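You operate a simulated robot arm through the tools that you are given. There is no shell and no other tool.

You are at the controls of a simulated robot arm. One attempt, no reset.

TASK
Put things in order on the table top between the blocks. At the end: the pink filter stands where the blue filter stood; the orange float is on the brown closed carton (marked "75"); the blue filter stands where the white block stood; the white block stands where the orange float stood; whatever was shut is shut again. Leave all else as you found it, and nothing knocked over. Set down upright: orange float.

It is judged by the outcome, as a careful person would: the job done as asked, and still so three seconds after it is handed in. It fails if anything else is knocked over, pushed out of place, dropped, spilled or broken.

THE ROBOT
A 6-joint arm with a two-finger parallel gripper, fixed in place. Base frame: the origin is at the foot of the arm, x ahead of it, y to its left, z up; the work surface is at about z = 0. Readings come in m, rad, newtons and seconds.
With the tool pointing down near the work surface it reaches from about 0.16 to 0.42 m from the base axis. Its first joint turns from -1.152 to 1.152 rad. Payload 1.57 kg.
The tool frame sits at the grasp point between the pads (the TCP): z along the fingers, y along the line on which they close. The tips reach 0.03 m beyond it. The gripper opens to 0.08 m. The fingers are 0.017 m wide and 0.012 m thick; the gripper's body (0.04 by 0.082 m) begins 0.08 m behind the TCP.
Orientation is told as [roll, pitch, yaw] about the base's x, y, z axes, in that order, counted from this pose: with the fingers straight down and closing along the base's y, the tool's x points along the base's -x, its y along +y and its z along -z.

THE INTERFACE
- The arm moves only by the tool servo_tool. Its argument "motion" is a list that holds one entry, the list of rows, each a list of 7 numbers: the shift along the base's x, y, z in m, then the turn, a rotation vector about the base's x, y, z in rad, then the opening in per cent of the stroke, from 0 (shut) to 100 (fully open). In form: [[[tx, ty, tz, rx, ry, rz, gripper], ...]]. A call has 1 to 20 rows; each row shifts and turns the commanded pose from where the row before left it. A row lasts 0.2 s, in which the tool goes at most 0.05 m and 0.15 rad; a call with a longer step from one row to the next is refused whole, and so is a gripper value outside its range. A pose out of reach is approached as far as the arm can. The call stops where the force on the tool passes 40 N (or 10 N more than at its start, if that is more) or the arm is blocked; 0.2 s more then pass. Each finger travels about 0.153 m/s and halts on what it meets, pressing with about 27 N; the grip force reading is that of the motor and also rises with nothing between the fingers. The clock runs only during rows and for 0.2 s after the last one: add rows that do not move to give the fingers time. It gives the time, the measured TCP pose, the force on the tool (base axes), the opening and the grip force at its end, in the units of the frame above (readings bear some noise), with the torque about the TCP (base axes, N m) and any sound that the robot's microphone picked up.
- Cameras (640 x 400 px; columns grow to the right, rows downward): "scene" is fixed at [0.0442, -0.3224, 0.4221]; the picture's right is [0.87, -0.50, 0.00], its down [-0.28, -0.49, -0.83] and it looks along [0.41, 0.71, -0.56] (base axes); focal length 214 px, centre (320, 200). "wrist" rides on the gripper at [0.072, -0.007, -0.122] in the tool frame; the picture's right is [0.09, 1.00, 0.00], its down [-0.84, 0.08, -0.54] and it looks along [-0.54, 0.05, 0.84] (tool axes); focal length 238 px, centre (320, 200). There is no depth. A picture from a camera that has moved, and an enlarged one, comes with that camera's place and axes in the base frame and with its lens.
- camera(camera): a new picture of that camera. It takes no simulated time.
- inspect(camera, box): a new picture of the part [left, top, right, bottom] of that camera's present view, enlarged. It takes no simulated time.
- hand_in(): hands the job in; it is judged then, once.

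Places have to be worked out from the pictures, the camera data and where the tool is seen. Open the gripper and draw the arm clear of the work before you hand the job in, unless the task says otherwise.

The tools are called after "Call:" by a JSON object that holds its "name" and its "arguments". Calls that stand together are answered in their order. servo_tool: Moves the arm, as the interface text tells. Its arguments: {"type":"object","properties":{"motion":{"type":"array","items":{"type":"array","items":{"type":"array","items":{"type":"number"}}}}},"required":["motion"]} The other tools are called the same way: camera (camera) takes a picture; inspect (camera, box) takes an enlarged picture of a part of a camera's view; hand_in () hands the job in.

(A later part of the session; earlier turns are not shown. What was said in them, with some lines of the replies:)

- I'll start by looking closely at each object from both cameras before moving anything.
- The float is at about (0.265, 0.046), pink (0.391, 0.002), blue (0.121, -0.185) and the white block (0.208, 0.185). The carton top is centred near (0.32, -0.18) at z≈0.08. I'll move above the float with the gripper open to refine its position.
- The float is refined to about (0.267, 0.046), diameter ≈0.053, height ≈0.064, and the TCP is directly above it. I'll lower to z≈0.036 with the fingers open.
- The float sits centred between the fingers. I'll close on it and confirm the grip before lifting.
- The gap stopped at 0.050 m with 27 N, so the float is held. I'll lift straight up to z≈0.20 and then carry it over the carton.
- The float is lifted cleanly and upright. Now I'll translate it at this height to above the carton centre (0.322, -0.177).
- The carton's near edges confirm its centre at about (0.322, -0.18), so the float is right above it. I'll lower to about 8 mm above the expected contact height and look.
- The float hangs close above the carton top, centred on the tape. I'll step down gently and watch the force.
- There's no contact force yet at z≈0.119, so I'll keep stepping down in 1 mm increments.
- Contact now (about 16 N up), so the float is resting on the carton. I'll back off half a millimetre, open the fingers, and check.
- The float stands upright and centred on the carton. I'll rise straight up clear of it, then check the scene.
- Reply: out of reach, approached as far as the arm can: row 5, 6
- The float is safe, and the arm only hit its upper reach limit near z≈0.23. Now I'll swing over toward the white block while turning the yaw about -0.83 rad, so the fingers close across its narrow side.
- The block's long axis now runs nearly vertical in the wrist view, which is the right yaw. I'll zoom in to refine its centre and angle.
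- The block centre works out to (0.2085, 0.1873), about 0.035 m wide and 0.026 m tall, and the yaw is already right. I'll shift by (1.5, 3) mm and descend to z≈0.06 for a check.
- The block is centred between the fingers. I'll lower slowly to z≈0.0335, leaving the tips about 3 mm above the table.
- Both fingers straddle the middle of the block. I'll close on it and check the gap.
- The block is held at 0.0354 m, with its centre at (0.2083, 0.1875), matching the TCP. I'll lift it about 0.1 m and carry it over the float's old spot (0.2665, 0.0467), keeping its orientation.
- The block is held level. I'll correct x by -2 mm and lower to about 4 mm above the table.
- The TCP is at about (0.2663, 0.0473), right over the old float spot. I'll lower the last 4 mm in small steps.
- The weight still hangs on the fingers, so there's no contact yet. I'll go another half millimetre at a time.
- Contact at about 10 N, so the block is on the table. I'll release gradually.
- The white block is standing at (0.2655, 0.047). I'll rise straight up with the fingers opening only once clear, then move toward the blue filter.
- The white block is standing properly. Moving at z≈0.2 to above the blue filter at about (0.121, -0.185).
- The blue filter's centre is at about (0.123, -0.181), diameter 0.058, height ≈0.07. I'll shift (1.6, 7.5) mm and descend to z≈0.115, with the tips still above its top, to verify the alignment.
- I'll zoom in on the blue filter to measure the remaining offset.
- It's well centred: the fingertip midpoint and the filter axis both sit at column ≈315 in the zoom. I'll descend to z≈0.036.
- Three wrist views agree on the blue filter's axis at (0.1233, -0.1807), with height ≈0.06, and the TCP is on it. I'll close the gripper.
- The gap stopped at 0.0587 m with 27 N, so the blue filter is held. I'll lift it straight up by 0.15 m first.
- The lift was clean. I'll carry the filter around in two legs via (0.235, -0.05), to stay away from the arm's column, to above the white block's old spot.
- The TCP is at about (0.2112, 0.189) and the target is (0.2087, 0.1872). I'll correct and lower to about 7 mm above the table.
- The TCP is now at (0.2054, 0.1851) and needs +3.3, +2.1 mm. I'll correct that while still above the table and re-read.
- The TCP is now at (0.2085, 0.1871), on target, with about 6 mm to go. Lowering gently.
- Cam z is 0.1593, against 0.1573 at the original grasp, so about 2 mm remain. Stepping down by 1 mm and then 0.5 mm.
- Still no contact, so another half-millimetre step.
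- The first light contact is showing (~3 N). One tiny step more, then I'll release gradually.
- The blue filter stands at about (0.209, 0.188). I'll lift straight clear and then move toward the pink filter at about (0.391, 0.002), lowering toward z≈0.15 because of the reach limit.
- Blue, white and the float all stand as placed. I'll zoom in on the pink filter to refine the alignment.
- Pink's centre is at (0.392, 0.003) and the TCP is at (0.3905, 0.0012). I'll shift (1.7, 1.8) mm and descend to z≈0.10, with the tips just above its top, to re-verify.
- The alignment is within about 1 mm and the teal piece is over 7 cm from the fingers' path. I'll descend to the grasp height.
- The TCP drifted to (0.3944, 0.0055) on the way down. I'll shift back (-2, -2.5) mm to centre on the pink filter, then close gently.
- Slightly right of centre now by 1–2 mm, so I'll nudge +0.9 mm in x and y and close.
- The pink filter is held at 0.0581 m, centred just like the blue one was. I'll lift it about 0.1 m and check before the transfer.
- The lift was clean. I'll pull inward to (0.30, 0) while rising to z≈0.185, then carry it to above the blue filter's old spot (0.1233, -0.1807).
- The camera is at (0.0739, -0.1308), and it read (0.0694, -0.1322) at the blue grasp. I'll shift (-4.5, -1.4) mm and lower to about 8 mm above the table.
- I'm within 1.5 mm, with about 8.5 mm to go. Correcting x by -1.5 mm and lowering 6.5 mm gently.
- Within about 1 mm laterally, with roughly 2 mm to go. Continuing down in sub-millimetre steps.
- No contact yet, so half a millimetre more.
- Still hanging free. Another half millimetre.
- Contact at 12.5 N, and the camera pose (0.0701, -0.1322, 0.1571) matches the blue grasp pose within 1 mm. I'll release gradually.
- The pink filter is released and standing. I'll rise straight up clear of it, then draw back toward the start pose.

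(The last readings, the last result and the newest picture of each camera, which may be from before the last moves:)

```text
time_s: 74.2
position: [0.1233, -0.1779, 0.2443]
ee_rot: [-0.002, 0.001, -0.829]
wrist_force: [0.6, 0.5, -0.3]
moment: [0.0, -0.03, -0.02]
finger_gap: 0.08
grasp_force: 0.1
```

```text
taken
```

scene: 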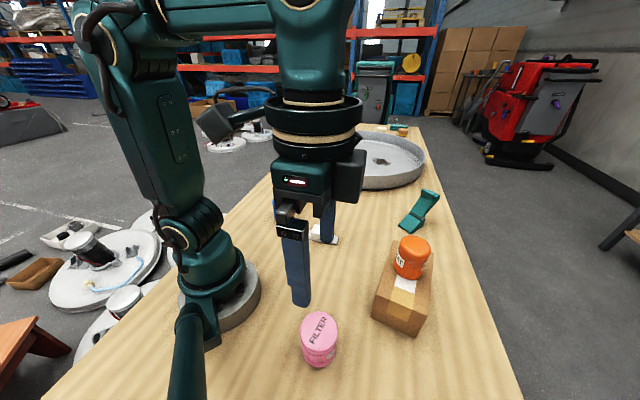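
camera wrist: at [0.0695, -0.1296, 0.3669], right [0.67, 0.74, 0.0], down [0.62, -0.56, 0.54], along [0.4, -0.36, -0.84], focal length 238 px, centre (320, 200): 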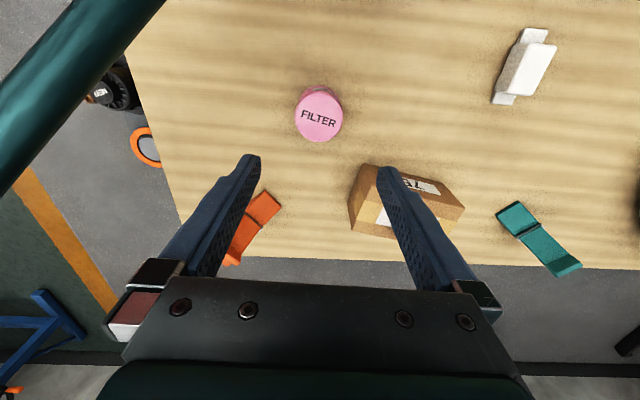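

Everything is standing. I'll return the arm to near its start pose, high and clear, with yaw back to 0, for a final check of all objects.

Call:
{"name": "servo_tool", "arguments": {"motion": [[[0.0105, 0.018, 0.002, 0, 0, 0.0829, 100], [0.0105, 0.018, 0.002, 0, 0, 0.0829, 100], [0.0105, 0.018, 0.002, 0, 0, 0.0829, 100], [0.0105, 0.018, 0.002, 0, 0, 0.0829, 100], [0.0105, 0.018, 0.002, 0, 0, 0.0829, 100], [0.0105, 0.018, 0.002, 0, 0, 0.0829, 100], [0.0105, 0.018, 0.002, 0, 0, 0.0829, 100], [0.0105, 0.018, 0.002, 0, 0, 0.0829, 100], [0.0105, 0.018, 0.002, 0, 0, 0.0829, 100], [0.0105, 0.018, 0.002, 0, 0, 0.0829, 100], [0, 0, 0, 0, 0, 0, 100]]]}}

Call:
{"name": "camera", "arguments": {"camera": "wrist"}}

Call:
{"name": "camera", "arguments": {"camera": "scene"}}

Call:
{"name": "inspect", "arguments": {"camera": "scene", "box": [250, 180, 450, 390]}}

```text
time_s: 76.6
position: [0.2297, 0.0008, 0.263]
ee_rot: [0.0, 0.001, 0.0]
wrist_force: [0.5, -0.7, 0.5]
moment: [-0.01, -0.04, -0.02]
finger_gap: 0.0799
grasp_force: 0.1
```

```text
taken
camera wrist: at [0.1562, -0.0059, 0.3858], right [-0.09, 1.0, 0.0], down [0.84, 0.08, 0.54], along [0.54, 0.05, -0.84], focal length 238 px, centre (320, 200)
```

wrist: 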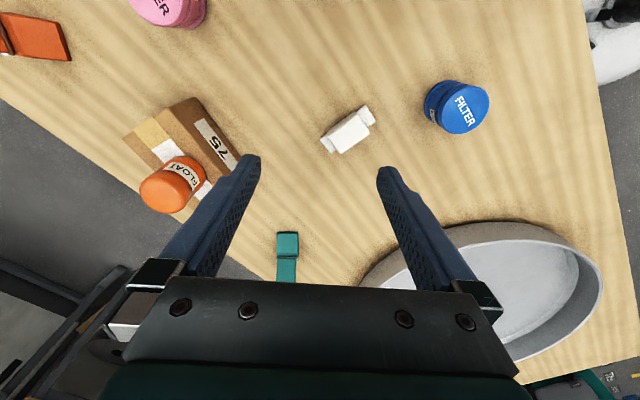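

```text
taken
```

scene: 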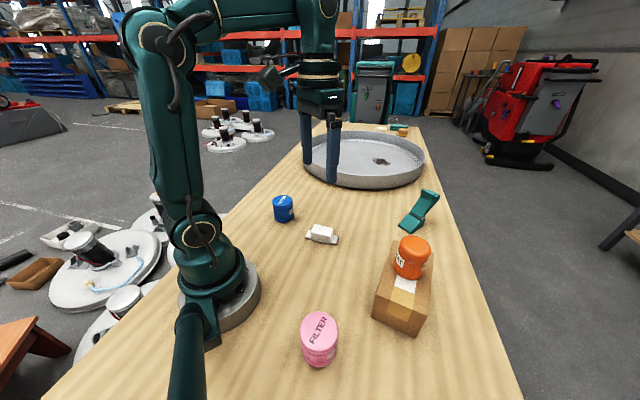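

```text
1.90 times, centred on (350, 285) of scene
camera zoom: at [0.0442, -0.3224, 0.4221], right [0.87, -0.5, 0.0], down [-0.28, -0.49, -0.83], along [0.41, 0.71, -0.56], focal length 408 px, centre (263, 38)
```

zoom: 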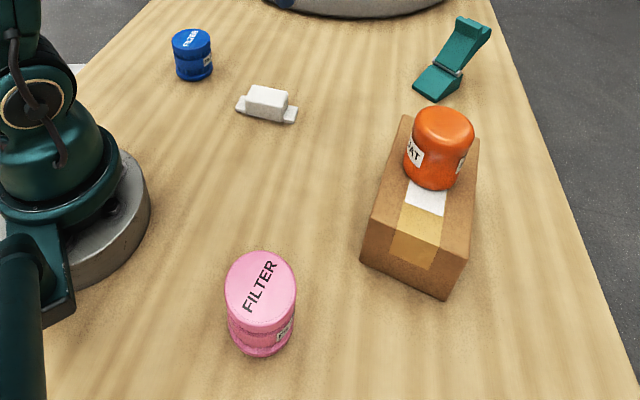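

The carton, teal and orange pieces and the tray look unchanged. One last comparison of the placed objects with the original crops.

Call:
{"name": "inspect", "arguments": {"camera": "scene", "box": [270, 290, 430, 390]}}

Call:
{"name": "inspect", "arguments": {"camera": "scene", "box": [260, 180, 450, 300]}}

```text
4.00 times, centred on (350, 340) of scene
camera zoom: at [0.0442, -0.3224, 0.4221], right [0.87, -0.5, 0.0], down [-0.28, -0.49, -0.83], along [0.41, 0.71, -0.56], focal length 858 px, centre (200, -360)
```

zoom: 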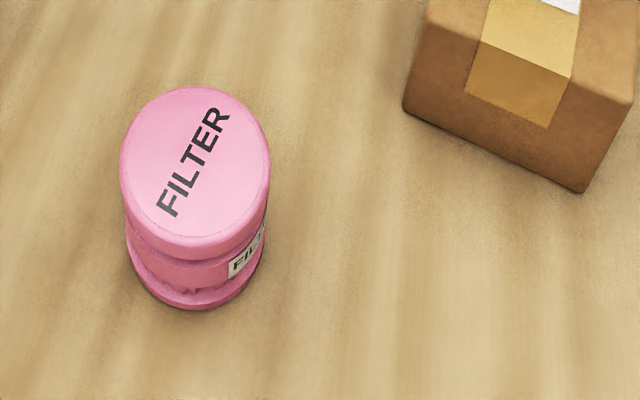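

```text
3.33 times, centred on (355, 240) of scene
camera zoom: at [0.0442, -0.3224, 0.4221], right [0.87, -0.5, 0.0], down [-0.28, -0.49, -0.83], along [0.41, 0.71, -0.56], focal length 715 px, centre (203, 67)
```

zoom: 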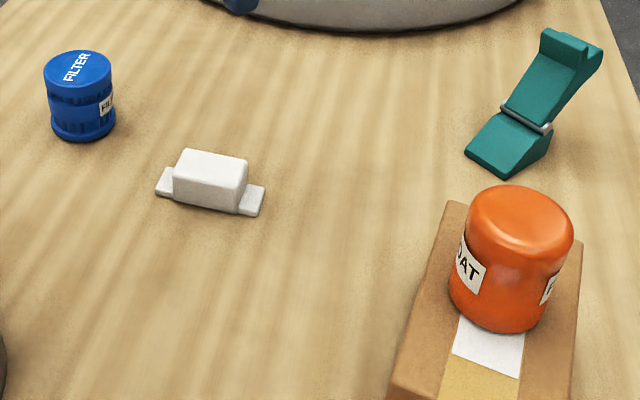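

Every placed object matches its target to within a few millimetres. The float is upright on the carton, nothing else has moved, and the gripper is open and clear, so I'm handing in.

Call:
{"name": "hand_in", "arguments": {}}

```text
The job is handed in.
```

The job is handed in, and all four objects are where you asked. The tool accepted it without returning a verdict.

- **Orange float:** upright, near the centre of the top of the brown carton marked "75".
- **White block:** standing where the float stood, at about (0.266, 0.047), still turned the way it was.
- **Blue filter:** standing where the white block stood, at about (0.209, 0.188).
- **Pink filter:** standing where the blue filter stood, at about (0.124, -0.180).

By the final pictures, each swapped object is within about 3 mm of its target. The carton stayed closed. The carton, the teal and orange blocks and the tray look unmoved, and nothing was knocked over. The gripper is open and the arm is back near its start pose, clear of the work.
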